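You operate a simulated robot arm through the tools that you are given. There is no shell and no other tool.

Carry out the task below with a simulated robot arm. There is one attempt and no reset: what you move stays moved.

JOB
Shut the line down: stop pan, drums, then belt, and switch the desk off.
Fine: each by its black stop button; leave the desk stop and the keys alone.

It is judged by the outcome, as a careful person would: the job done as asked, and still so three seconds after it is handed in. It fails if anything else is knocked over, pushed out of place, dropped, spilled or broken.

ROBOT AND FRAMES
A 6-joint arm with a fingered hand, fixed in place. Base frame: the origin is on the floor under the middle of its stand, x ahead of it, y to its left, z up. Units: m, rad, N and s.
With the tool pointing down near the work surface it reaches from about 0.28 to 0.7 m from the base axis. Its first joint turns from -2.897 to 2.897 rad. Payload 4 kg.
The tool frame sits at the grasp point between the pads (the TCP): z along the fingers, y along the line on which they close. The tips reach 0.022 m beyond it. The gripper opens to 0.112 m; its body begins 0.06 m behind the TCP. The gripper is a hand of 4 fingers: y runs from the thumb to the fingers, the wrist lies at [0, 0, -0.218] in the tool frame, and closing takes about 1.5 s.
Orientation is that of the tool frame in the base frame, as a unit quaternion [w, x, y, z]. With the fingers straight down and closing along the base's y, the tool's x points along the base's -x, its y along +y and its z along -z.

CONTROLS
- The arm moves only by the tool drive_tool. Its arguments are lists of equal length, an entry for each row: "fingers": the finger opening in m, from 0 to 0.112; "linear": the shift along the base's x, y, z in units of 200 mm (1.0 is 200 mm), a list of three; "dr": the turn, a rotation vector about the base's x, y, z in units of 180 degrees (1.0 is 180 degrees), a list of three. In form: {"fingers": [fingers, ...], "linear": [[x, y, z], ...], "dr": [[ax, ay, az], ...]}. A call has 1 to 20 rows; each row is the pose to reach, as a shift and turn from the pose commanded when the call began. A call with a number of a shift or a turn outside -1 to 1 is refused whole. A row lasts 0.2 s, in which the tool goes at most 0.05 m and 0.15 rad; a call with a longer step from one row to the next is refused whole, and so is a gripper value outside its range. A pose out of reach is approached as far as the arm can. The call stops where the force on the tool passes 40 N (or 10 N more than at its start, if that is more) or the arm is blocked; 0.2 s more then pass. The fingers move at their own pace (about 0.045 m/s each) and stop on an object; they squeeze with about 25 N. The grip force told is the motor's: it shows also when the fingers shut on nothing. Time passes only in rows, and 0.2 s behind the last, so rows that repeat a pose let the fingers close. The reply holds the time, the measured pose of the TCP, the force on the tool along the base axes, the opening and the grip force, in the units named above and with some noise, with the torque about the TCP (base axes, N m) and any sound that the robot's microphone picked up.
- Cameras (640 x 400 px; columns grow to the right, rows downward): "scene" is fixed at [0.2212, 0.4985, 1.5342]; the picture's right is [-0.96, -0.28, 0.00], its down [-0.12, 0.41, -0.91] and it looks along [0.26, -0.87, -0.42] (base axes); focal length 370 px, centre (320, 200). "wrist" rides on the gripper at [0.069, 0.004, -0.083] in the tool frame; the picture's right is [-0.06, 1.00, 0.00], its down [-0.77, -0.05, -0.64] and it looks along [-0.64, -0.04, 0.77] (tool axes); focal length 243 px, centre (320, 200). There is no depth. A picture from a camera that has moved, and an enlarged one, comes with that camera's place and axes in the base frame and with its lens.
- get_image(camera): a new picture of that camera. The clock stands still meanwhile.
- preshape(shape): the hand has 4 fingers and takes this shape, open, in about a second: jaw (thumb against the fingers, like two jaws); tri (thumb and two fingers); tip (a fingertip pinch); poke (one finger out to press); point (the index stretched); flat (the hand flat); cup (the hand cupped); fist (a fist). The gripper value then closes the fingers along that shape, each until it touches; the sizes above hold for jaw. It gives what a move gives, with no picture.
- enlarge(camera, box): a new picture of the part [left, top, right, bottom] of that camera's present view, enlarged. The clock stands still meanwhile.
- close_job(): hands the job in; it is judged then, once.

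Places have to be worked out from the pictures, the camera data and where the tool is seen. Open the gripper and draw the arm clear of the work before you hand the job in, unless the task says otherwise.

The tools are called after ">>>" by a JSON object that holds its "op" and its "data". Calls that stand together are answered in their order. drive_tool: Moves the arm, as the interface text tells. Its arguments: {"type":"object","properties":{"fingers":{"type":"array","items":{"type":"number"}},"linear":{"type":"array","items":{"type":"array","items":{"type":"number"}}},"dr":{"type":"array","items":{"type":"array","items":{"type":"number"}}}},"required":["fingers","linear","dr"]} The other tools are called the same way: preshape (shape) gives the hand a shape; get_image (camera) takes a picture; enlarge (camera, box) takes an enlarged picture of a part of a camera's view; close_job () hands the job in.

At the start:

```text
time_s: 0.0
tcp_pos: [0.3237, -0.0476, 1.292]
orientation: [0.0, 0.0, 1.0, 0.0]
force: [1.1, 0.4, 0.1]
moment: [0.02, -0.01, 0.01]
opening: 0.112
finger_force: 0.0
shape: jaw
```

scene: 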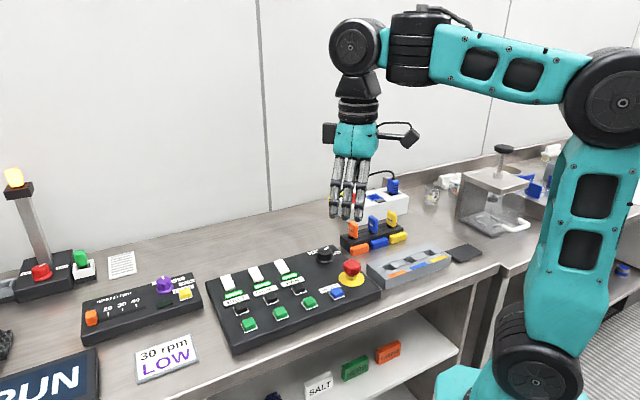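
wrist: 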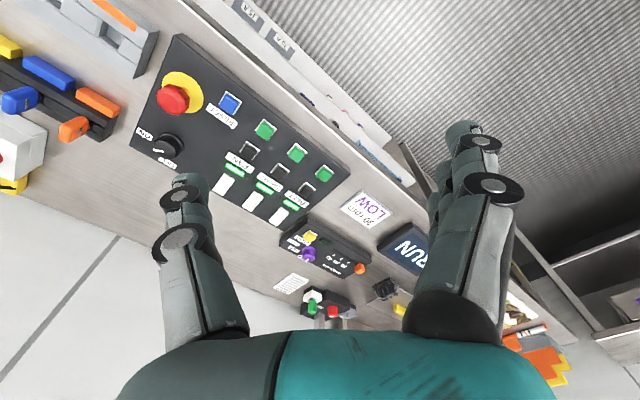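

I see a desk panel with green and black buttons, a red mushroom stop and a black rotary switch. I'll enlarge it in both views to read the labels before I move anything.

>>> {"op": "enlarge", "data": {"camera": "scene", "box": [200, 230, 400, 355]}}

>>> {"op": "enlarge", "data": {"camera": "wrist", "box": [120, 30, 360, 230]}}

>>> {"op": "enlarge", "data": {"camera": "scene", "box": [0, 160, 210, 400]}}

>>> {"op": "enlarge", "data": {"camera": "scene", "box": [320, 160, 480, 290]}}

```text
3.20 times, centred on (300, 292) of scene
camera zoom: at [0.2212, 0.4985, 1.5342], right [-0.96, -0.28, 0.0], down [-0.12, 0.41, -0.91], along [0.26, -0.87, -0.42], focal length 1183 px, centre (384, -96)
```

zoom: 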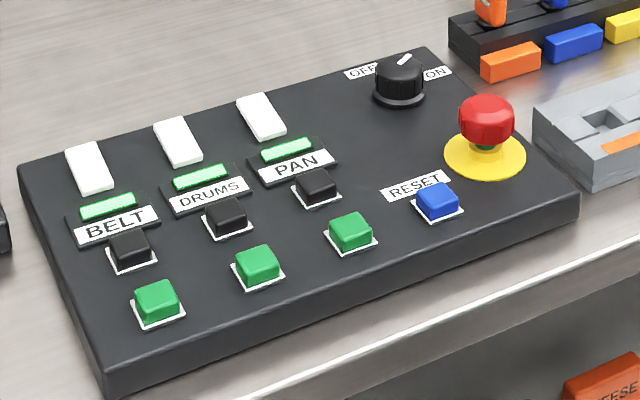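

```text
2.00 times, centred on (240, 130) of wrist
camera zoom: at [0.2541, -0.0435, 1.3744], right [0.06, 1.0, 0.0], down [0.77, -0.05, 0.64], along [0.64, -0.04, -0.77], focal length 485 px, centre (480, 340)
```

zoom: 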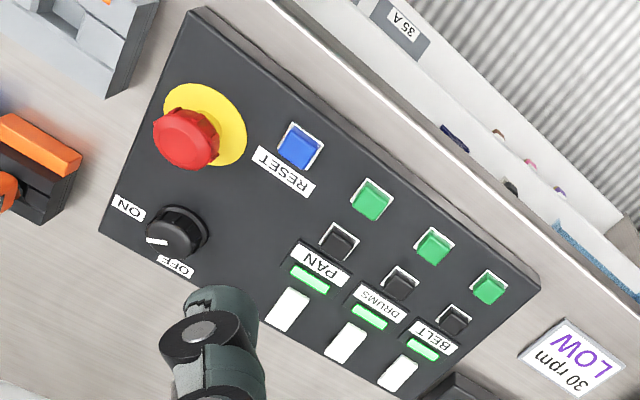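

```text
1.67 times, centred on (105, 280) of scene
camera zoom: at [0.2212, 0.4985, 1.5342], right [-0.96, -0.28, 0.0], down [-0.12, 0.41, -0.91], along [0.26, -0.87, -0.42], focal length 616 px, centre (678, 67)
```

zoom: 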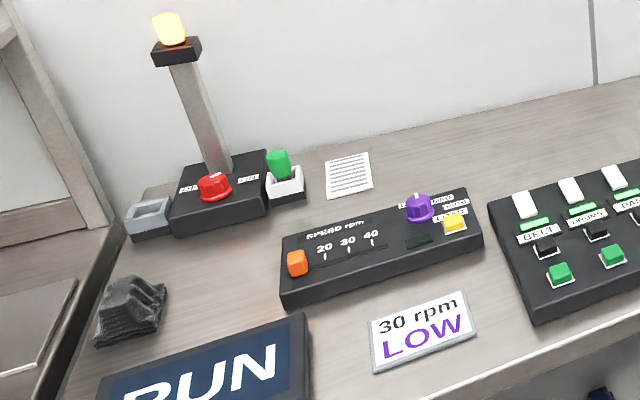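

```text
3.08 times, centred on (400, 225) of scene
camera zoom: at [0.2212, 0.4985, 1.5342], right [-0.96, -0.28, 0.0], down [-0.12, 0.41, -0.91], along [0.26, -0.87, -0.42], focal length 1138 px, centre (74, 123)
```

zoom: 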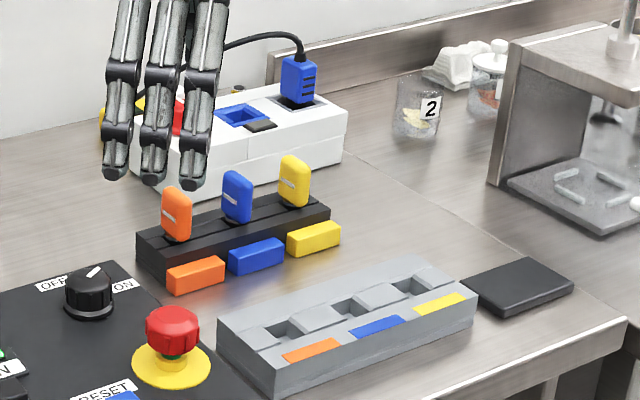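

The desk has PAN, DRUMS and BELT columns, each with a black stop above a green start, and all three lamps are lit. The rotary OFF/ON switch is at the top right. Triangulating gives PAN black ≈ (0.488, -0.205, 0.93), BELT black ≈ (0.59, -0.093, 0.94) and the knob ≈ (0.465, -0.365, 0.94). I'll shape the hand to poke, up here in free air.

>>> {"op": "preshape", "data": {"shape": "poke"}}

```text
time_s: 0.9
tcp_pos: [0.3245, -0.048, 1.2895]
orientation: [0.0, 0.001, 1.0, 0.0]
force: [0.3, -0.2, 0.7]
moment: [-0.01, 0.01, 0.01]
opening: 0.0
finger_force: 0.0
shape: poke
```

The hand is now in poke shape. I'll take both pictures to find where the pressing fingertip sits relative to the TCP.

>>> {"op": "get_image", "data": {"camera": "wrist"}}

>>> {"op": "enlarge", "data": {"camera": "scene", "box": [290, 80, 450, 230]}}

```text
taken
camera wrist: at [0.2541, -0.0435, 1.3744], right [0.06, 1.0, 0.0], down [0.77, -0.05, 0.64], along [0.64, -0.04, -0.77], focal length 243 px, centre (320, 200)
```

wrist: 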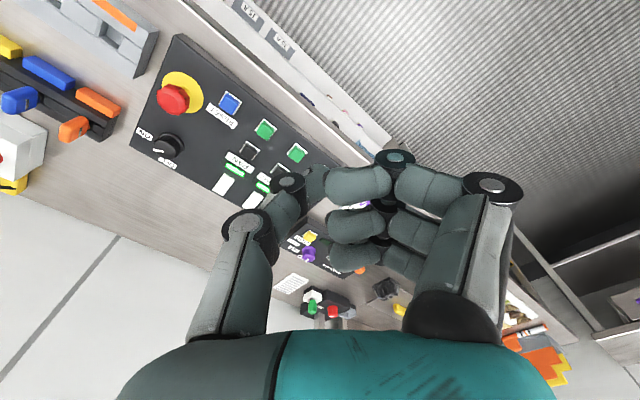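

```text
2.67 times, centred on (370, 155) of scene
camera zoom: at [0.2212, 0.4985, 1.5342], right [-0.96, -0.28, 0.0], down [-0.12, 0.41, -0.91], along [0.26, -0.87, -0.42], focal length 986 px, centre (187, 320)
```

zoom: 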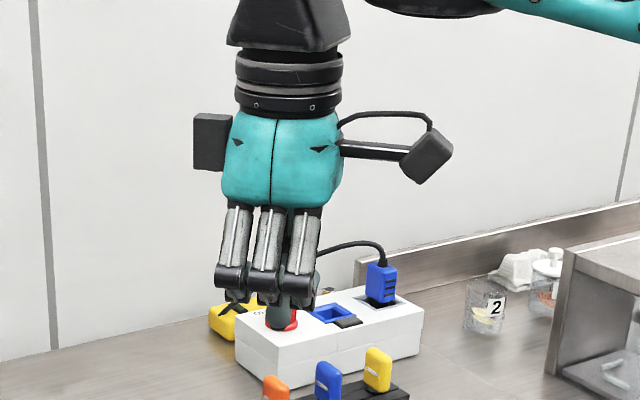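

The poke shape looks curled, and the opening reads 0. I'll hold still for a few rows with the fingers value open, to see whether the finger extends.

>>> {"op": "drive_tool", "data": {"fingers": [0.112, 0.112, 0.112, 0.112, 0.112], "linear": [[0, 0, 0], [0, 0, 0], [0, 0, 0], [0, 0, 0], [0, 0, 0]], "dr": [[0, 0, 0], [0, 0, 0], [0, 0, 0], [0, 0, 0], [0, 0, 0]]}}

>>> {"op": "get_image", "data": {"camera": "wrist"}}

>>> {"op": "enlarge", "data": {"camera": "scene", "box": [290, 80, 450, 230]}}

```text
time_s: 2.1
tcp_pos: [0.3241, -0.0475, 1.292]
orientation: [0.0, 0.0, 1.0, 0.0]
force: [0.8, 0.2, -0.4]
moment: [-0.02, -0.04, -0.03]
opening: 0.0
finger_force: 0.1
shape: poke
```

```text
taken
camera wrist: at [0.2541, -0.0435, 1.3744], right [0.06, 1.0, 0.0], down [0.77, -0.05, 0.64], along [0.64, -0.04, -0.77], focal length 243 px, centre (320, 200)
```

wrist: 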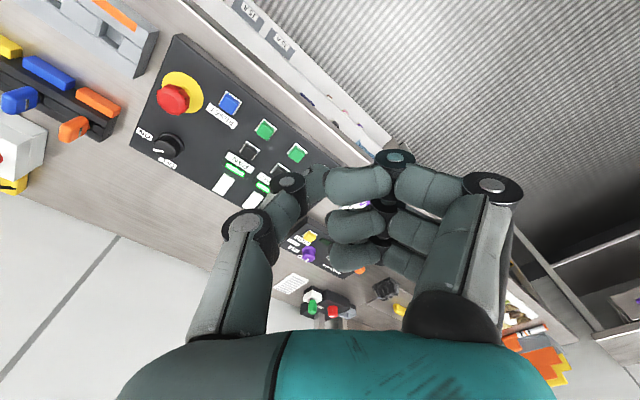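

```text
2.67 times, centred on (370, 155) of scene
camera zoom: at [0.2212, 0.4985, 1.5342], right [-0.96, -0.28, 0.0], down [-0.12, 0.41, -0.91], along [0.26, -0.87, -0.42], focal length 986 px, centre (187, 320)
```

zoom: 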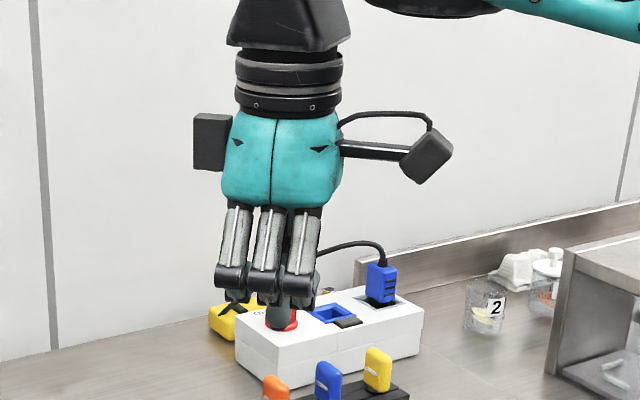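

The poke shape puts only a small part of one digit below the knuckles, and it's hard to see in the wrist view. I'll try "point" and compare.

>>> {"op": "preshape", "data": {"shape": "point"}}

>>> {"op": "get_image", "data": {"camera": "wrist"}}

>>> {"op": "enlarge", "data": {"camera": "scene", "box": [290, 80, 450, 230]}}

```text
time_s: 3.0
tcp_pos: [0.3236, -0.0489, 1.2908]
orientation: [0.0, 0.0, 1.0, 0.0]
force: [0.4, 0.0, 1.2]
moment: [0.01, -0.02, 0.01]
opening: 0.1058
finger_force: 0.0
shape: point
```

```text
taken
camera wrist: at [0.2541, -0.0435, 1.3744], right [0.06, 1.0, 0.0], down [0.77, -0.05, 0.64], along [0.64, -0.04, -0.77], focal length 243 px, centre (320, 200)
```

wrist: 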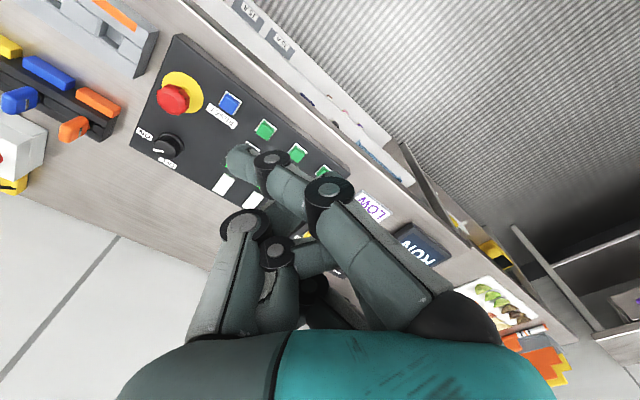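

```text
2.67 times, centred on (370, 155) of scene
camera zoom: at [0.2212, 0.4985, 1.5342], right [-0.96, -0.28, 0.0], down [-0.12, 0.41, -0.91], along [0.26, -0.87, -0.42], focal length 986 px, centre (187, 320)
```

zoom: 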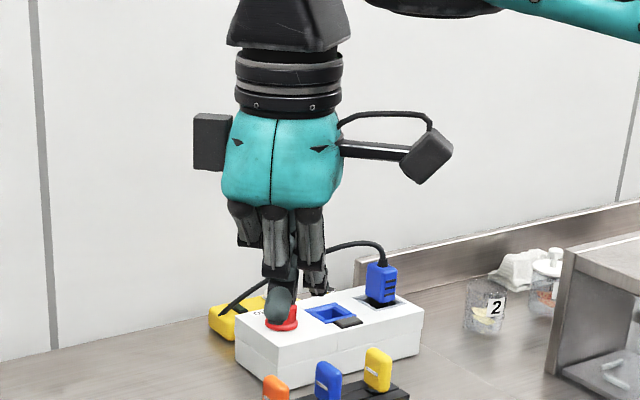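

The hand may still be moving (opening 0.1058), so I'll hold a little longer and look again.

>>> {"op": "drive_tool", "data": {"fingers": [0.112, 0.112, 0.112, 0.112, 0.112, 0.112], "linear": [[0, 0, 0], [0, 0, 0], [0, 0, 0], [0, 0, 0], [0, 0, 0], [0, 0, 0]], "dr": [[0, 0, 0], [0, 0, 0], [0, 0, 0], [0, 0, 0], [0, 0, 0], [0, 0, 0]]}}

>>> {"op": "get_image", "data": {"camera": "wrist"}}

>>> {"op": "enlarge", "data": {"camera": "scene", "box": [290, 80, 450, 230]}}

```text
time_s: 4.4
tcp_pos: [0.3242, -0.0476, 1.2924]
orientation: [0.0, 0.0, 1.0, 0.0]
force: [-0.2, 0.3, -0.2]
moment: [0.02, -0.05, -0.03]
opening: 0.1058
finger_force: 0.1
shape: point
```

```text
taken
camera wrist: at [0.2541, -0.0435, 1.3744], right [0.06, 1.0, 0.0], down [0.77, -0.05, 0.64], along [0.64, -0.04, -0.77], focal length 243 px, centre (320, 200)
```

wrist: 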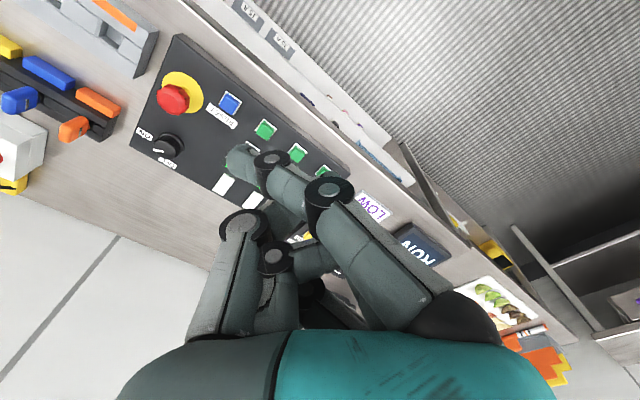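

```text
2.67 times, centred on (370, 155) of scene
camera zoom: at [0.2212, 0.4985, 1.5342], right [-0.96, -0.28, 0.0], down [-0.12, 0.41, -0.91], along [0.26, -0.87, -0.42], focal length 986 px, centre (187, 320)
```

zoom: 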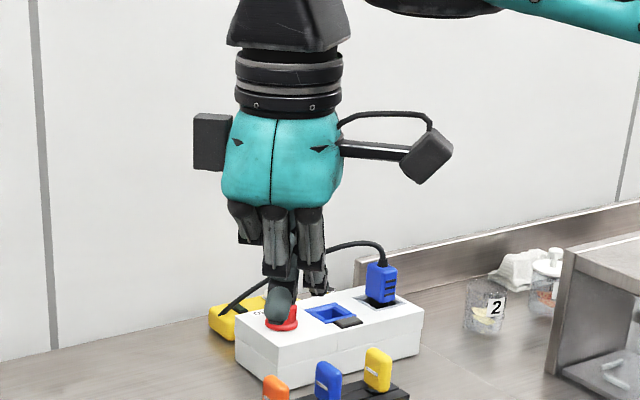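

In "point", the index sticks out well below everything else, with its tip at roughly (+0.01, -0.054, -0.05) from the TCP in base axes. That suits pressing, so I'll zoom in on the tip in both cameras to measure it better.

>>> {"op": "enlarge", "data": {"camera": "wrist", "box": [180, 110, 380, 235]}}

>>> {"op": "enlarge", "data": {"camera": "scene", "box": [330, 155, 410, 205]}}

```text
3.20 times, centred on (280, 172) of wrist
camera zoom: at [0.2541, -0.0435, 1.3744], right [0.06, 1.0, 0.0], down [0.77, -0.05, 0.64], along [0.64, -0.04, -0.77], focal length 776 px, centre (448, 288)
```

zoom: 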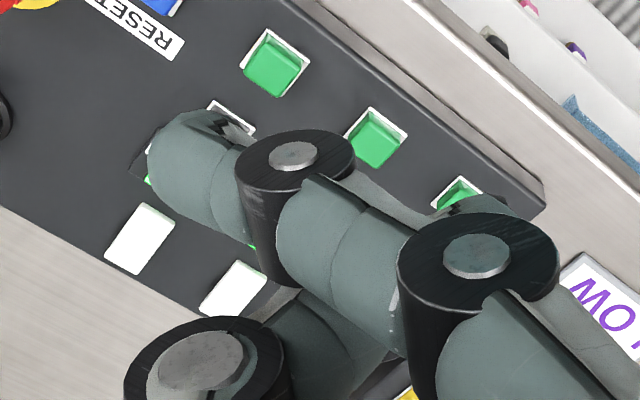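

```text
8.00 times, centred on (370, 180) of scene
camera zoom: at [0.2212, 0.4985, 1.5342], right [-0.96, -0.28, 0.0], down [-0.12, 0.41, -0.91], along [0.26, -0.87, -0.42], focal length 2958 px, centre (-80, 360)
```

zoom: 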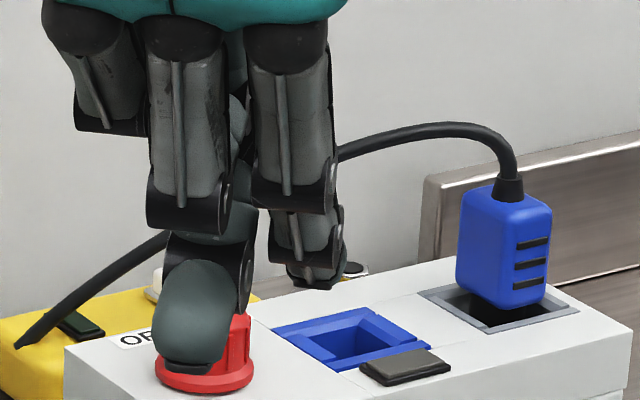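

Comparing the two zooms, the tip nearest the scene camera is really the thumb, and the index reaches only about 0.01 m below the TCP, so "point" isn't ideal. I'll go back to "poke" and look at its tip closely.

>>> {"op": "preshape", "data": {"shape": "poke"}}

>>> {"op": "enlarge", "data": {"camera": "wrist", "box": [200, 110, 440, 260]}}

>>> {"op": "enlarge", "data": {"camera": "scene", "box": [330, 155, 410, 205]}}

```text
time_s: 5.3
tcp_pos: [0.3234, -0.0485, 1.2923]
orientation: [0.0, 0.0, 1.0, 0.001]
force: [-0.4, 0.5, 0.1]
moment: [0.01, 0.0, 0.0]
opening: 0.0001
finger_force: 0.1
shape: poke
```

```text
2.67 times, centred on (320, 185) of wrist
camera zoom: at [0.2541, -0.0435, 1.3744], right [0.06, 1.0, 0.0], down [0.77, -0.05, 0.64], along [0.64, -0.04, -0.77], focal length 647 px, centre (320, 240)
```

zoom: 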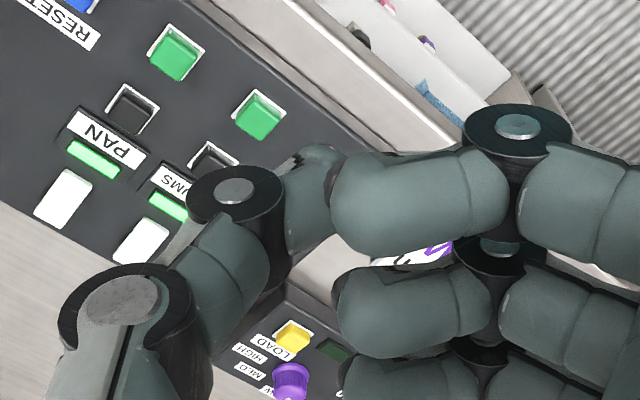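

```text
8.00 times, centred on (370, 180) of scene
camera zoom: at [0.2212, 0.4985, 1.5342], right [-0.96, -0.28, 0.0], down [-0.12, 0.41, -0.91], along [0.26, -0.87, -0.42], focal length 2958 px, centre (-80, 360)
```

zoom: 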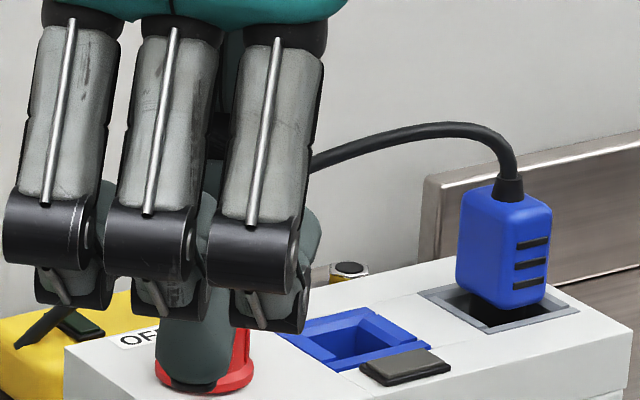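

In "poke" the pressing digit's tip lies on the TCP axis about 0.022 m beyond it, and the curled fingers are some 25 mm higher, so this shape suits the buttons. I'll move above the PAN black button, staying high for now.

>>> {"op": "drive_tool", "data": {"fingers": [0.112, 0.112, 0.112, 0.112, 0.112, 0.112, 0.112], "linear": [[0.137, -0.131, -0.1], [0.273, -0.2625, -0.2], [0.41, -0.394, -0.3], [0.547, -0.525, -0.4], [0.683, -0.656, -0.5], [0.82, -0.7875, -0.6], [0.82, -0.7875, -0.6]], "dr": [[0, 0, 0], [0, 0, 0], [0, 0, 0], [0, 0, 0], [0, 0, 0], [0, 0, 0], [0, 0, 0]]}}

>>> {"op": "get_image", "data": {"camera": "wrist"}}

>>> {"op": "get_image", "data": {"camera": "scene"}}

```text
time_s: 6.9
tcp_pos: [0.4878, -0.206, 1.1716]
orientation: [0.0, -0.001, 1.0, 0.0]
force: [-0.4, -0.7, 0.0]
moment: [0.01, 0.01, 0.03]
opening: 0.0002
finger_force: 0.0
shape: poke
```

```text
taken
camera wrist: at [0.4179, -0.2012, 1.255], right [0.06, 1.0, 0.0], down [0.77, -0.05, 0.64], along [0.64, -0.04, -0.77], focal length 243 px, centre (320, 200)
```

wrist: 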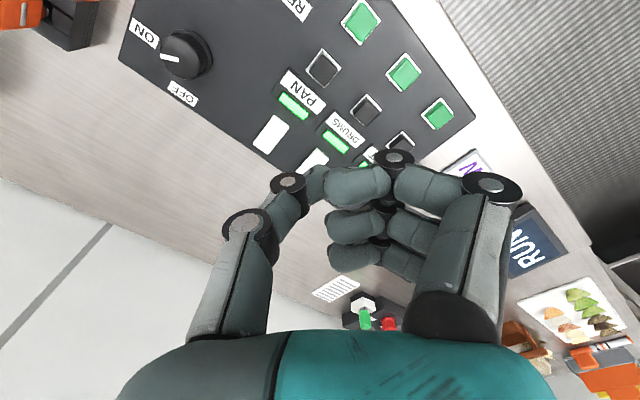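

```text
taken
```

scene: 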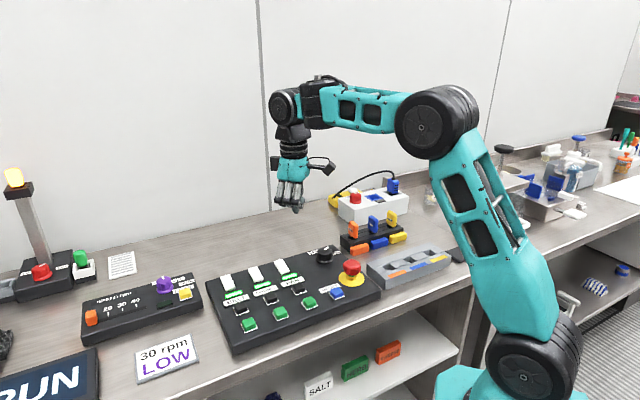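

The new wrist view puts PAN black at about (0.482, -0.201, 0.926), and both wrist views agree. I'll zoom in here on the buttons and the knob for better fixes.

>>> {"op": "enlarge", "data": {"camera": "wrist", "box": [110, 0, 310, 125]}}

>>> {"op": "enlarge", "data": {"camera": "wrist", "box": [250, 20, 474, 160]}}

```text
3.20 times, centred on (210, 62) of wrist
camera zoom: at [0.4179, -0.2012, 1.255], right [0.06, 1.0, 0.0], down [0.77, -0.05, 0.64], along [0.64, -0.04, -0.77], focal length 776 px, centre (672, 640)
```

zoom: 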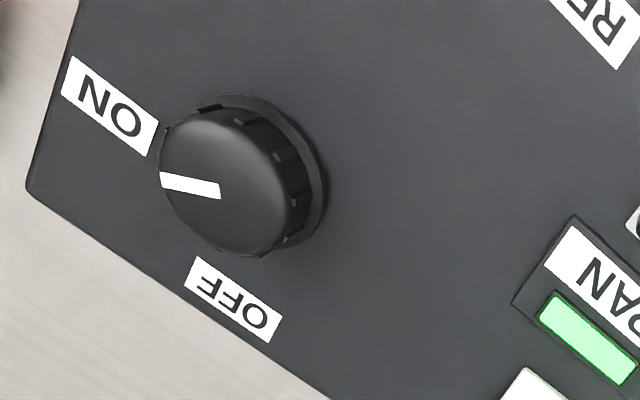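

```text
2.86 times, centred on (362, 90) of wrist
camera zoom: at [0.4179, -0.2012, 1.255], right [0.06, 1.0, 0.0], down [0.77, -0.05, 0.64], along [0.64, -0.04, -0.77], focal length 693 px, centre (200, 514)
```

zoom: 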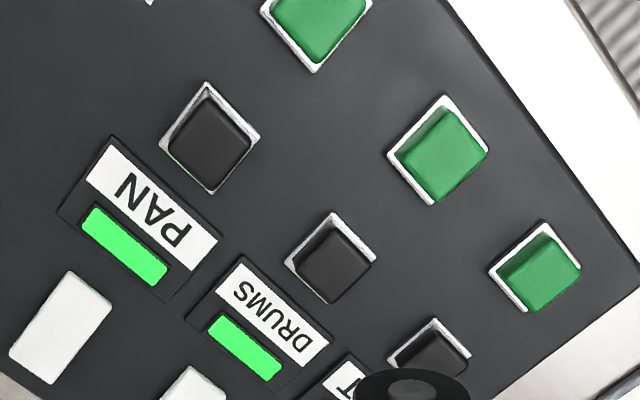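

Refined positions at z≈0.927: PAN (0.487, -0.200), DRUMS (0.539, -0.146) and BELT (0.591, -0.092), evenly 75 mm apart. I'll lower the tip to about 35 mm above PAN and check the alignment.

>>> {"op": "drive_tool", "data": {"fingers": [0.112, 0.112, 0.112, 0.112, 0.112, 0.112], "linear": [[0, 0.01, -0.19], [0, 0.02, -0.38], [-0.005, 0.0275, -0.57], [-0.005, 0.0275, -0.76], [-0.005, 0.0275, -0.93], [-0.005, 0.0275, -0.93]], "dr": [[0, 0, 0], [0, 0, 0], [0, 0, 0], [0, 0, 0], [0, 0, 0], [0, 0, 0]]}}

>>> {"op": "get_image", "data": {"camera": "wrist"}}

>>> {"op": "enlarge", "data": {"camera": "scene", "box": [200, 210, 400, 335]}}

```text
time_s: 8.3
tcp_pos: [0.4874, -0.2009, 0.9853]
orientation: [0.0, 0.0, 1.0, -0.001]
force: [0.1, -0.2, -0.2]
moment: [0.04, 0.0, -0.04]
opening: 0.0
finger_force: 0.0
shape: poke
```

```text
taken
camera wrist: at [0.4172, -0.1969, 1.0681], right [0.06, 1.0, 0.0], down [0.77, -0.05, 0.64], along [0.64, -0.04, -0.77], focal length 243 px, centre (320, 200)
```

wrist: 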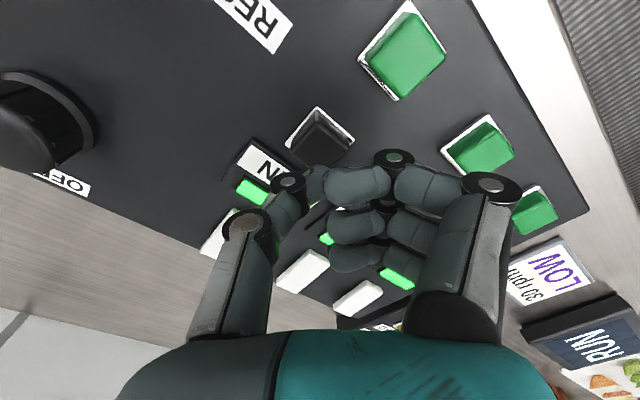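

```text
3.20 times, centred on (300, 272) of scene
camera zoom: at [0.2212, 0.4985, 1.5342], right [-0.96, -0.28, 0.0], down [-0.12, 0.41, -0.91], along [0.26, -0.87, -0.42], focal length 1183 px, centre (384, -32)
```

zoom: 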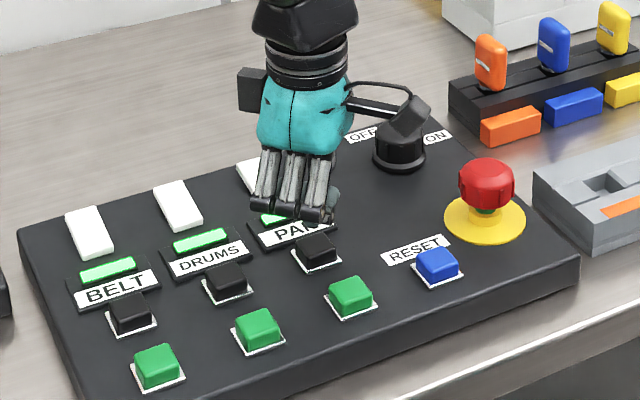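

By projection, the tip should land within about 3 mm of the PAN cap centre. I'll zoom the wrist view to confirm before pressing.

>>> {"op": "enlarge", "data": {"camera": "wrist", "box": [240, 80, 400, 180]}}

```text
4.00 times, centred on (320, 130) of wrist
camera zoom: at [0.4172, -0.1969, 1.0681], right [0.06, 1.0, 0.0], down [0.77, -0.05, 0.64], along [0.64, -0.04, -0.77], focal length 970 px, centre (320, 480)
```

zoom: 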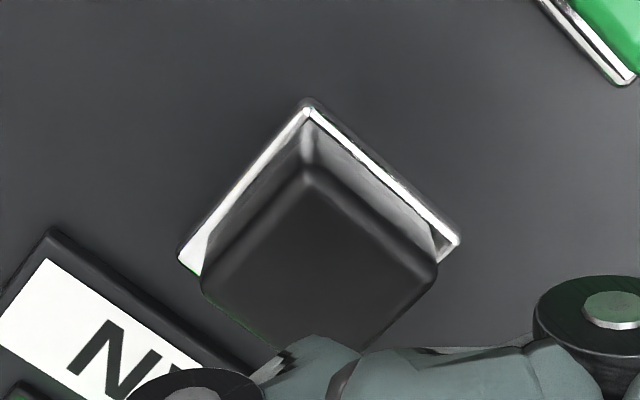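

The cap is about 26 mm square, centred near (0.489, -0.201), and the tip is well within it. I'll go down in small steps to about the expected contact height and read the force.

>>> {"op": "drive_tool", "data": {"fingers": [0.112, 0.112, 0.112, 0.112, 0.112, 0.112], "linear": [[0.01, -0.005, -0.05], [0.01, -0.005, -0.1], [0.01, -0.005, -0.135], [0.01, -0.005, -0.16], [0.01, -0.005, -0.175], [0.01, -0.005, -0.185]], "dr": [[0, 0, 0], [0, 0, 0], [0, 0, 0], [0, 0, 0], [0, 0, 0], [0, 0, 0]]}}

```text
time_s: 9.7
tcp_pos: [0.4893, -0.2024, 0.95]
orientation: [0.002, 0.001, 1.0, -0.001]
force: [3.3, -11.4, 35.3]
moment: [0.29, 0.07, 0.0]
opening: 0.0
finger_force: 0.1
shape: poke
heard: click
```

I heard a click, with 35 N on the tool at TCP z=0.950. I'll lift off and check the PAN lamp and the other two lamps.

>>> {"op": "drive_tool", "data": {"fingers": [0.112, 0.112, 0.112, 0.112], "linear": [[0, 0, 0.1], [0, 0, 0.25], [0, 0, 0.4], [0, 0, 0.4]], "dr": [[0, 0, 0], [0, 0, 0], [0, 0, 0], [0, 0, 0]]}}

>>> {"op": "get_image", "data": {"camera": "wrist"}}

>>> {"op": "get_image", "data": {"camera": "scene"}}

>>> {"op": "enlarge", "data": {"camera": "scene", "box": [200, 210, 400, 335]}}

```text
time_s: 10.7
tcp_pos: [0.4875, -0.2026, 1.0281]
orientation: [-0.001, 0.0, 1.0, 0.0]
force: [0.8, -0.2, 0.7]
moment: [0.02, 0.0, -0.03]
opening: 0.0
finger_force: 0.1
shape: poke
```

```text
taken
camera wrist: at [0.4182, -0.1973, 1.1117], right [0.06, 1.0, 0.0], down [0.77, -0.05, 0.64], along [0.64, -0.04, -0.77], focal length 243 px, centre (320, 200)
```

wrist: 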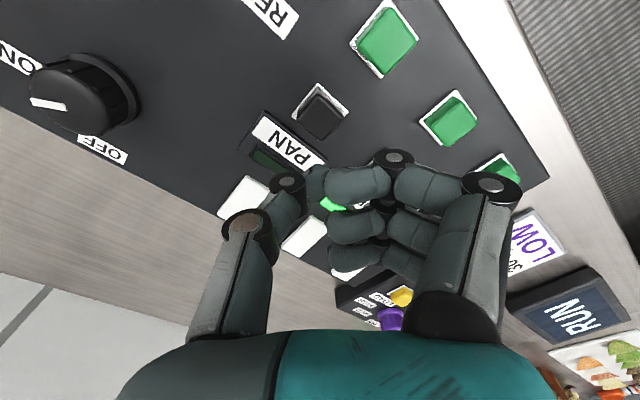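

```text
taken
```

scene: 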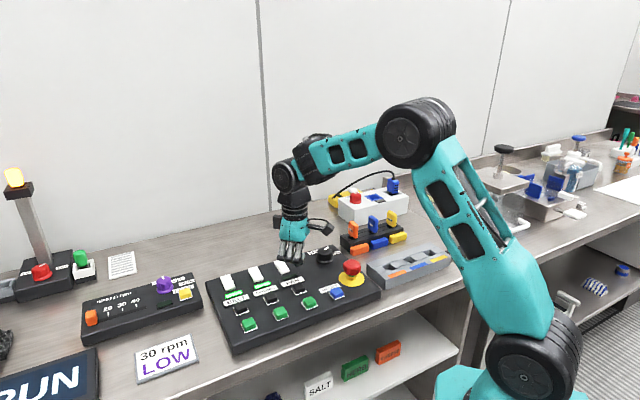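

```text
3.20 times, centred on (300, 272) of scene
camera zoom: at [0.2212, 0.4985, 1.5342], right [-0.96, -0.28, 0.0], down [-0.12, 0.41, -0.91], along [0.26, -0.87, -0.42], focal length 1183 px, centre (384, -32)
```

zoom: 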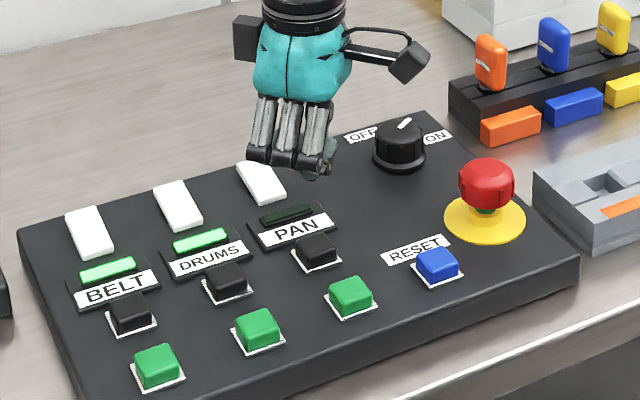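

The PAN lamp has gone out, and DRUMS and BELT are still lit. Next I'll move above the DRUMS black button, about +0.052 in x and +0.054 in y, lower a little and verify.

>>> {"op": "drive_tool", "data": {"fingers": [0.112, 0.112, 0.112, 0.112, 0.112], "linear": [[0.13, 0.136, 0], [0.2615, 0.2725, 0], [0.2615, 0.2725, -0.1], [0.2615, 0.2725, -0.2], [0.2615, 0.2725, -0.2]], "dr": [[0, 0, 0], [0, 0, 0], [0, 0, 0], [0, 0, 0], [0, 0, 0]]}}

>>> {"op": "enlarge", "data": {"camera": "wrist", "box": [240, 80, 400, 180]}}

>>> {"op": "enlarge", "data": {"camera": "scene", "box": [200, 210, 400, 335]}}

```text
time_s: 11.9
tcp_pos: [0.5414, -0.1467, 0.9882]
orientation: [0.0, -0.001, 1.0, 0.0]
force: [-0.4, 0.2, 0.5]
moment: [0.0, -0.01, 0.03]
opening: 0.0
finger_force: 0.1
shape: poke
```

```text
4.00 times, centred on (320, 130) of wrist
camera zoom: at [0.4719, -0.1429, 1.0714], right [0.06, 1.0, 0.0], down [0.77, -0.05, 0.64], along [0.64, -0.04, -0.77], focal length 970 px, centre (320, 480)
```

zoom: 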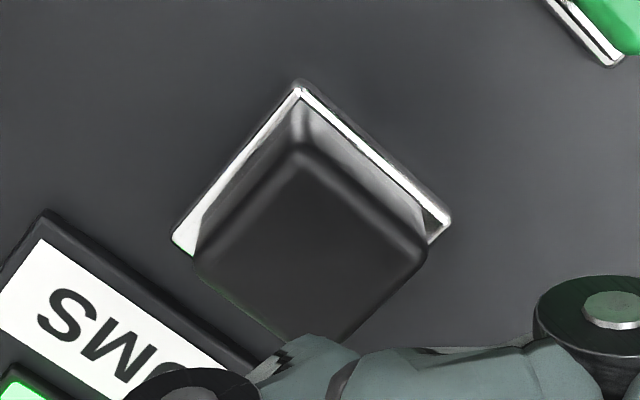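

```text
3.20 times, centred on (300, 272) of scene
camera zoom: at [0.2212, 0.4985, 1.5342], right [-0.96, -0.28, 0.0], down [-0.12, 0.41, -0.91], along [0.26, -0.87, -0.42], focal length 1183 px, centre (384, -32)
```

zoom: 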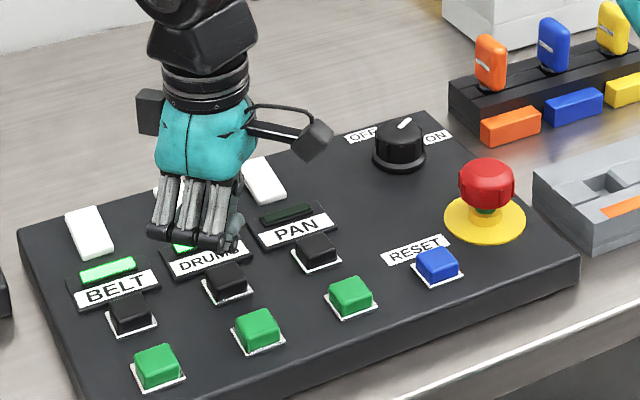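

DRUMS cap centre is near (0.542, -0.148), so the tip is aligned to within 2 mm and I'll trim y slightly. Now I press in small steps as before.

>>> {"op": "drive_tool", "data": {"fingers": [0.112, 0.112, 0.112, 0.112, 0.112, 0.112], "linear": [[0.004, -0.01, -0.05], [0.004, -0.01, -0.1], [0.004, -0.01, -0.145], [0.004, -0.01, -0.175], [0.004, -0.01, -0.19], [0.004, -0.01, -0.2]], "dr": [[0, 0, 0], [0, 0, 0], [0, 0, 0], [0, 0, 0], [0, 0, 0], [0, 0, 0]]}}

```text
time_s: 13.3
tcp_pos: [0.5425, -0.1492, 0.9504]
orientation: [0.003, 0.001, 1.0, 0.0]
force: [3.3, -11.5, 35.9]
moment: [0.26, 0.02, -0.05]
opening: 0.0
finger_force: 0.0
shape: poke
heard: click
```

Another click. I'll lift off and check the DRUMS lamp.

>>> {"op": "drive_tool", "data": {"fingers": [0.112, 0.112, 0.112, 0.112], "linear": [[0, 0, 0.1], [0, 0, 0.25], [0, 0, 0.4], [0, 0, 0.4]], "dr": [[0, 0, 0], [0, 0, 0], [0, 0, 0], [0, 0, 0]]}}

>>> {"op": "enlarge", "data": {"camera": "scene", "box": [200, 210, 400, 335]}}

>>> {"op": "get_image", "data": {"camera": "wrist"}}

```text
time_s: 14.3
tcp_pos: [0.5433, -0.1494, 1.0283]
orientation: [0.0, 0.0, 1.0, 0.0]
force: [0.2, -0.4, -0.4]
moment: [0.05, 0.0, -0.03]
opening: 0.0
finger_force: 0.0
shape: poke
```

```text
3.20 times, centred on (300, 272) of scene
camera zoom: at [0.2212, 0.4985, 1.5342], right [-0.96, -0.28, 0.0], down [-0.12, 0.41, -0.91], along [0.26, -0.87, -0.42], focal length 1183 px, centre (384, -32)
```

zoom: 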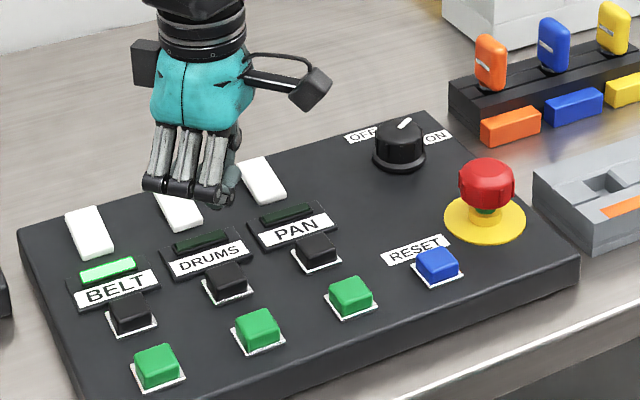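

```text
taken
camera wrist: at [0.4725, -0.1442, 1.1109], right [0.06, 1.0, 0.0], down [0.77, -0.05, 0.64], along [0.64, -0.04, -0.77], focal length 243 px, centre (320, 200)
```

wrist: 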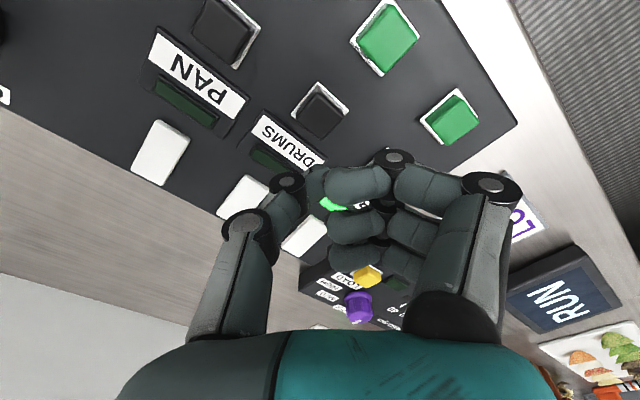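

The DRUMS lamp is out and only BELT is lit. I'll move by the same spacing to the BELT black button and verify.

>>> {"op": "drive_tool", "data": {"fingers": [0.112, 0.112, 0.112, 0.112, 0.112], "linear": [[0.13, 0.134, 0], [0.26, 0.268, 0], [0.26, 0.268, -0.1], [0.26, 0.268, -0.2], [0.26, 0.268, -0.2]], "dr": [[0, 0, 0], [0, 0, 0], [0, 0, 0], [0, 0, 0], [0, 0, 0]]}}

>>> {"op": "enlarge", "data": {"camera": "wrist", "box": [240, 80, 400, 180]}}

>>> {"op": "enlarge", "data": {"camera": "scene", "box": [200, 210, 400, 335]}}

```text
time_s: 15.5
tcp_pos: [0.5925, -0.0962, 0.9882]
orientation: [0.0, 0.0, 1.0, 0.001]
force: [0.3, 0.6, 0.2]
moment: [0.03, -0.01, -0.05]
opening: 0.0
finger_force: 0.2
shape: poke
```

```text
4.00 times, centred on (320, 130) of wrist
camera zoom: at [0.5232, -0.0913, 1.0709], right [0.06, 1.0, 0.0], down [0.77, -0.05, 0.64], along [0.64, -0.04, -0.77], focal length 970 px, centre (320, 480)
```

zoom: 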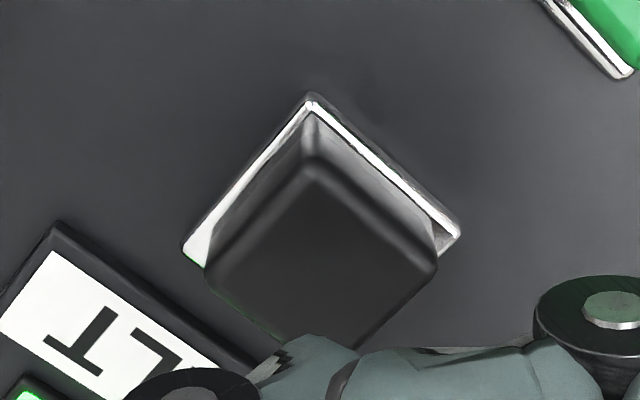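

```text
3.20 times, centred on (300, 272) of scene
camera zoom: at [0.2212, 0.4985, 1.5342], right [-0.96, -0.28, 0.0], down [-0.12, 0.41, -0.91], along [0.26, -0.87, -0.42], focal length 1183 px, centre (384, -32)
```

zoom: 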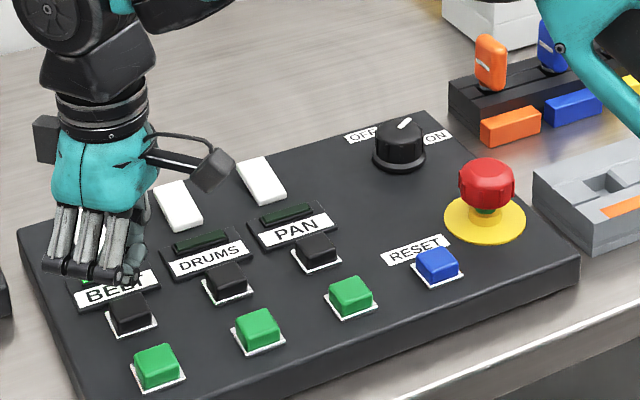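

The view matches the PAN and DRUMS alignments, with the tip above the cap. I'll press BELT the same way.

>>> {"op": "drive_tool", "data": {"fingers": [0.112, 0.112, 0.112, 0.112, 0.112, 0.112], "linear": [[0.004, -0.003, -0.05], [0.004, -0.003, -0.1], [0.004, -0.003, -0.145], [0.004, -0.003, -0.175], [0.004, -0.003, -0.19], [0.004, -0.003, -0.2]], "dr": [[0, 0, 0], [0, 0, 0], [0, 0, 0], [0, 0, 0], [0, 0, 0], [0, 0, 0]]}}

>>> {"op": "drive_tool", "data": {"fingers": [0.112, 0.112, 0.112, 0.112, 0.112], "linear": [[0, 0, 0.1], [0, 0, 0.25], [0, 0, 0.45], [0, 0, 0.65], [0, 0, 0.65]], "dr": [[0, 0, 0], [0, 0, 0], [0, 0, 0], [0, 0, 0], [0, 0, 0]]}}

>>> {"op": "enlarge", "data": {"camera": "scene", "box": [200, 210, 400, 335]}}

>>> {"op": "get_image", "data": {"camera": "scene"}}

```text
time_s: 16.9
tcp_pos: [0.5944, -0.0973, 0.9512]
orientation: [0.003, 0.001, 1.0, -0.001]
force: [1.3, -13.0, 36.0]
moment: [0.23, 0.04, 0.03]
opening: 0.0
finger_force: 0.0
shape: poke
heard: click
```

```text
time_s: 18.1
tcp_pos: [0.5941, -0.0951, 1.0802]
orientation: [0.0, 0.0, 1.0, 0.0]
force: [-0.6, -0.9, -0.3]
moment: [0.03, -0.01, 0.0]
opening: 0.0003
finger_force: 0.1
shape: poke
```

```text
3.20 times, centred on (300, 272) of scene
camera zoom: at [0.2212, 0.4985, 1.5342], right [-0.96, -0.28, 0.0], down [-0.12, 0.41, -0.91], along [0.26, -0.87, -0.42], focal length 1183 px, centre (384, -32)
```

zoom: 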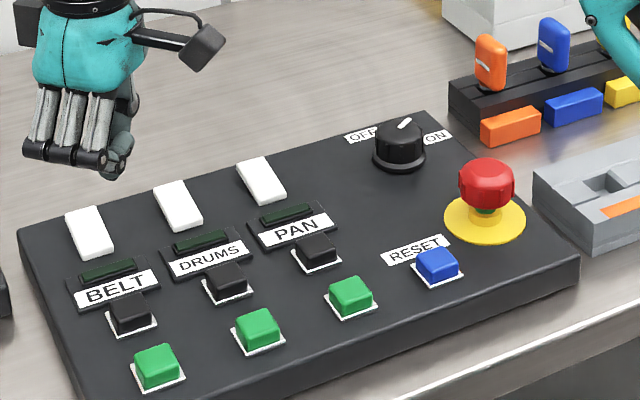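

```text
taken
```

scene: 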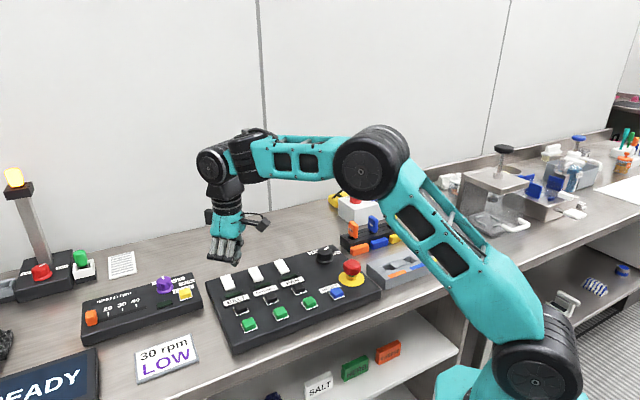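

All three lamps are out and the line display now reads READY, so pan, drums and belt are stopped in that order. Next is the rotary switch, which I'll grip and turn from ON to OFF. While still high and clear, I'll try the "tri" shape and look at it.

>>> {"op": "preshape", "data": {"shape": "tri"}}

>>> {"op": "get_image", "data": {"camera": "wrist"}}

>>> {"op": "enlarge", "data": {"camera": "scene", "box": [170, 180, 330, 280]}}

```text
time_s: 19.0
tcp_pos: [0.5928, -0.0959, 1.0789]
orientation: [0.001, 0.0, 1.0, 0.0]
force: [-0.3, 0.0, 0.1]
moment: [0.02, 0.01, 0.01]
opening: 0.1116
finger_force: 0.1
shape: tri
```

```text
taken
camera wrist: at [0.5243, -0.091, 1.1626], right [0.06, 1.0, 0.0], down [0.77, -0.05, 0.64], along [0.64, -0.04, -0.77], focal length 243 px, centre (320, 200)
```

wrist: 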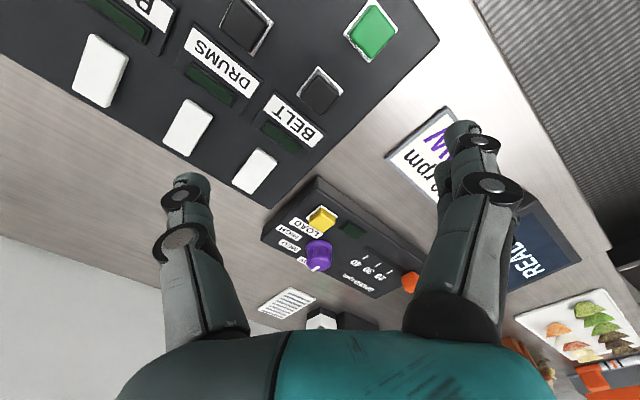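

```text
4.00 times, centred on (250, 230) of scene
camera zoom: at [0.2212, 0.4985, 1.5342], right [-0.96, -0.28, 0.0], down [-0.12, 0.41, -0.91], along [0.26, -0.87, -0.42], focal length 1479 px, centre (600, 80)
```

zoom: 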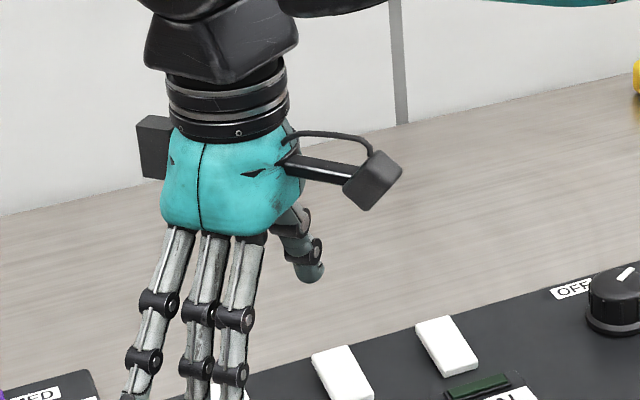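

The tri shape leaves the third finger splayed, so I'll use plain "jaw" for the knob. The turn ON→OFF is counter-clockwise seen from above, so I'll start with the hand yawed -90° (fingers on the +x side, clear of the red stop and the keys) and turn back from there.

>>> {"op": "preshape", "data": {"shape": "jaw"}}

>>> {"op": "drive_tool", "data": {"fingers": [0.112, 0.112, 0.112, 0.112, 0.112, 0.112, 0.112, 0.112, 0.112, 0.112, 0.112, 0.112], "linear": [[-0.061, -0.086, 0.05], [-0.123, -0.173, 0.1], [-0.184, -0.259, 0.15], [-0.245, -0.345, 0.15], [-0.307, -0.432, 0.15], [-0.368, -0.518, 0.15], [-0.43, -0.605, 0.15], [-0.491, -0.691, 0.15], [-0.552, -0.777, 0.15], [-0.614, -0.864, 0.15], [-0.675, -0.95, 0.15], [-0.675, -0.95, 0.15]], "dr": [[0, 0, -0.0455], [0, 0, -0.091], [0, 0, -0.1364], [0, 0, -0.1818], [0, 0, -0.2273], [0, 0, -0.2727], [0, 0, -0.3182], [0, 0, -0.3636], [0, 0, -0.4091], [0, 0, -0.4545], [0, 0, -0.5], [0, 0, -0.5]]}}

>>> {"op": "get_image", "data": {"camera": "wrist"}}

>>> {"op": "get_image", "data": {"camera": "scene"}}

```text
time_s: 19.9
tcp_pos: [0.5931, -0.0958, 1.0794]
orientation: [0.0, 0.0, 1.0, 0.0]
force: [-0.1, -0.4, -0.2]
moment: [0.0, 0.02, 0.01]
opening: 0.1118
finger_force: 0.0
shape: jaw
```

```text
time_s: 22.5
tcp_pos: [0.4603, -0.2877, 1.1092]
orientation: [0.0, 0.707, 0.707, 0.0]
force: [0.4, 0.5, 0.5]
moment: [0.02, -0.01, -0.01]
opening: 0.1118
finger_force: 0.0
shape: jaw
```

```text
taken
camera wrist: at [0.4642, -0.218, 1.1918], right [1.0, -0.07, 0.0], down [-0.05, -0.77, 0.64], along [-0.04, -0.64, -0.77], focal length 243 px, centre (320, 200)
```

wrist: 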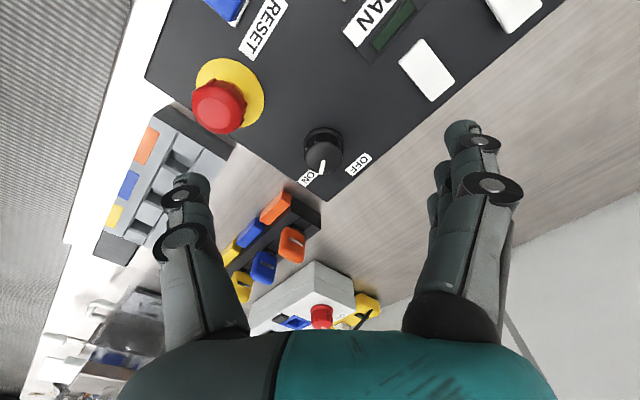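

```text
taken
```

scene: 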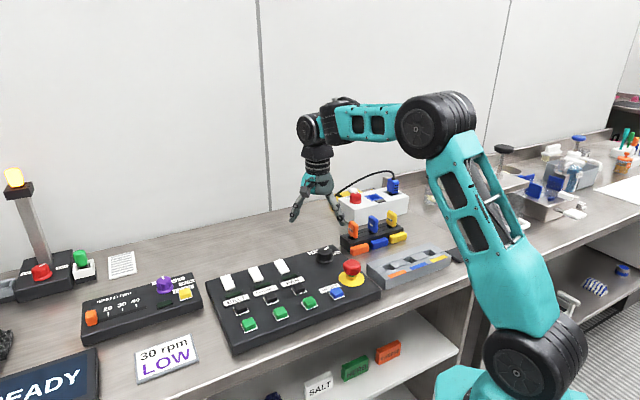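

The knob is in clear view. I'll zoom in to read the pointer against the ON and OFF labels and fix the knob's position.

>>> {"op": "enlarge", "data": {"camera": "wrist", "box": [264, 110, 392, 190]}}

>>> {"op": "enlarge", "data": {"camera": "wrist", "box": [160, 40, 400, 290]}}

```text
5.00 times, centred on (328, 150) of wrist
camera zoom: at [0.4642, -0.218, 1.1918], right [1.0, -0.07, 0.0], down [-0.05, -0.77, 0.64], along [-0.04, -0.64, -0.77], focal length 1213 px, centre (280, 450)
```

zoom: 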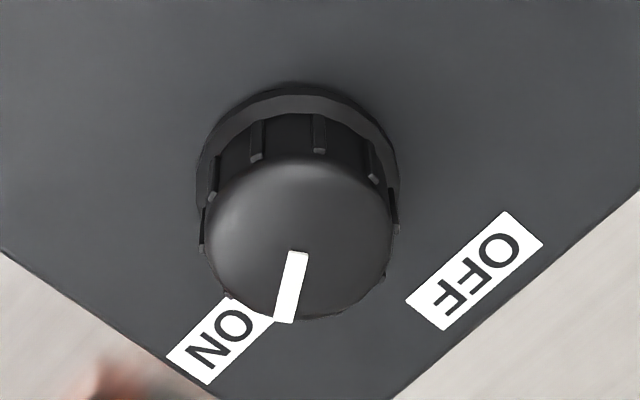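

```text
1.60 times, centred on (280, 165) of wrist
camera zoom: at [0.4642, -0.218, 1.1918], right [1.0, -0.07, 0.0], down [-0.05, -0.77, 0.64], along [-0.04, -0.64, -0.77], focal length 388 px, centre (384, 256)
```

zoom: 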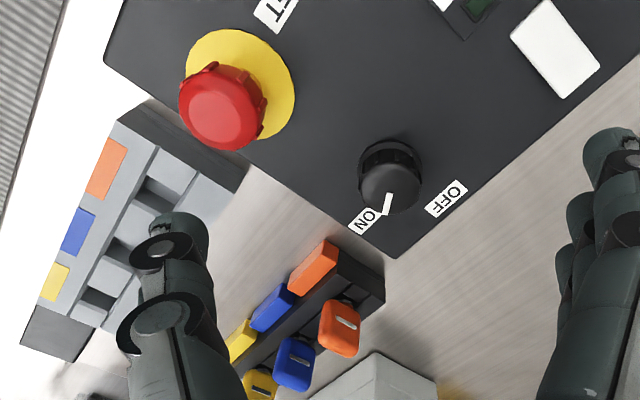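

The knob top centre is about (0.460, -0.358, 0.947), with a 43 mm body standing ~30 mm above the panel. The pointer is now at about -105° (ON), and OFF lies counter-clockwise of it, toward about -40°. I'll move over the knob and partly down, then recheck the centring.

>>> {"op": "drive_tool", "data": {"fingers": [0.112, 0.112, 0.112, 0.112, 0.112, 0.112], "linear": [[0, -0.18, 0], [-0.002, -0.355, 0], [-0.002, -0.355, -0.2], [-0.002, -0.355, -0.35], [-0.002, -0.355, -0.475], [-0.002, -0.355, -0.475]], "dr": [[0, 0, 0], [0, 0, 0], [0, 0, 0], [0, 0, 0], [0, 0, 0], [0, 0, 0]]}}

>>> {"op": "get_image", "data": {"camera": "wrist"}}

>>> {"op": "enlarge", "data": {"camera": "scene", "box": [240, 170, 440, 310]}}

```text
time_s: 23.9
tcp_pos: [0.4578, -0.3576, 1.0142]
orientation: [0.0, 0.707, 0.707, 0.0]
force: [-0.4, 0.3, 0.2]
moment: [0.0, 0.01, -0.01]
opening: 0.112
finger_force: 0.0
shape: jaw
```

```text
taken
camera wrist: at [0.4628, -0.2881, 1.0964], right [1.0, -0.06, 0.0], down [-0.05, -0.77, 0.64], along [-0.04, -0.64, -0.77], focal length 243 px, centre (320, 200)
```

wrist: 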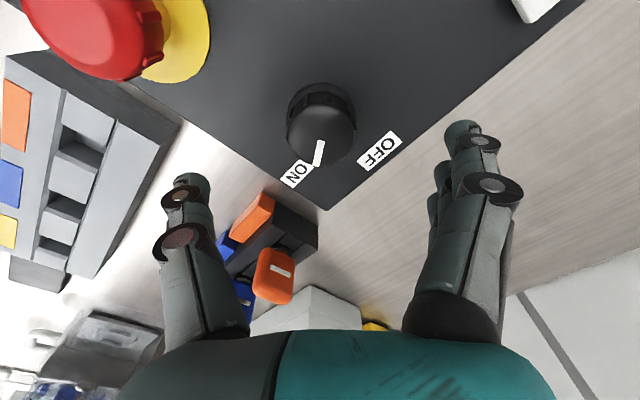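

```text
2.86 times, centred on (340, 240) of scene
camera zoom: at [0.2212, 0.4985, 1.5342], right [-0.96, -0.28, 0.0], down [-0.12, 0.41, -0.91], along [0.26, -0.87, -0.42], focal length 1056 px, centre (263, 86)
```

zoom: 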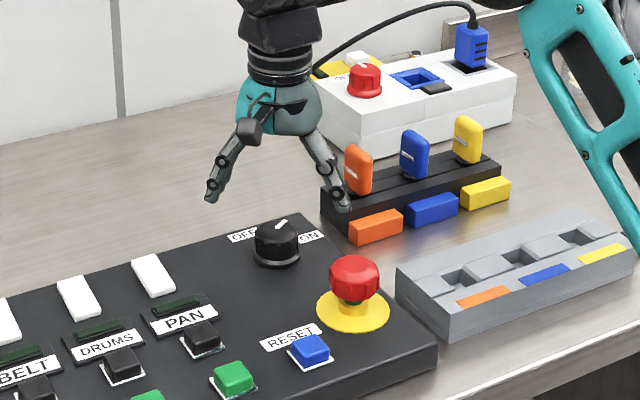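

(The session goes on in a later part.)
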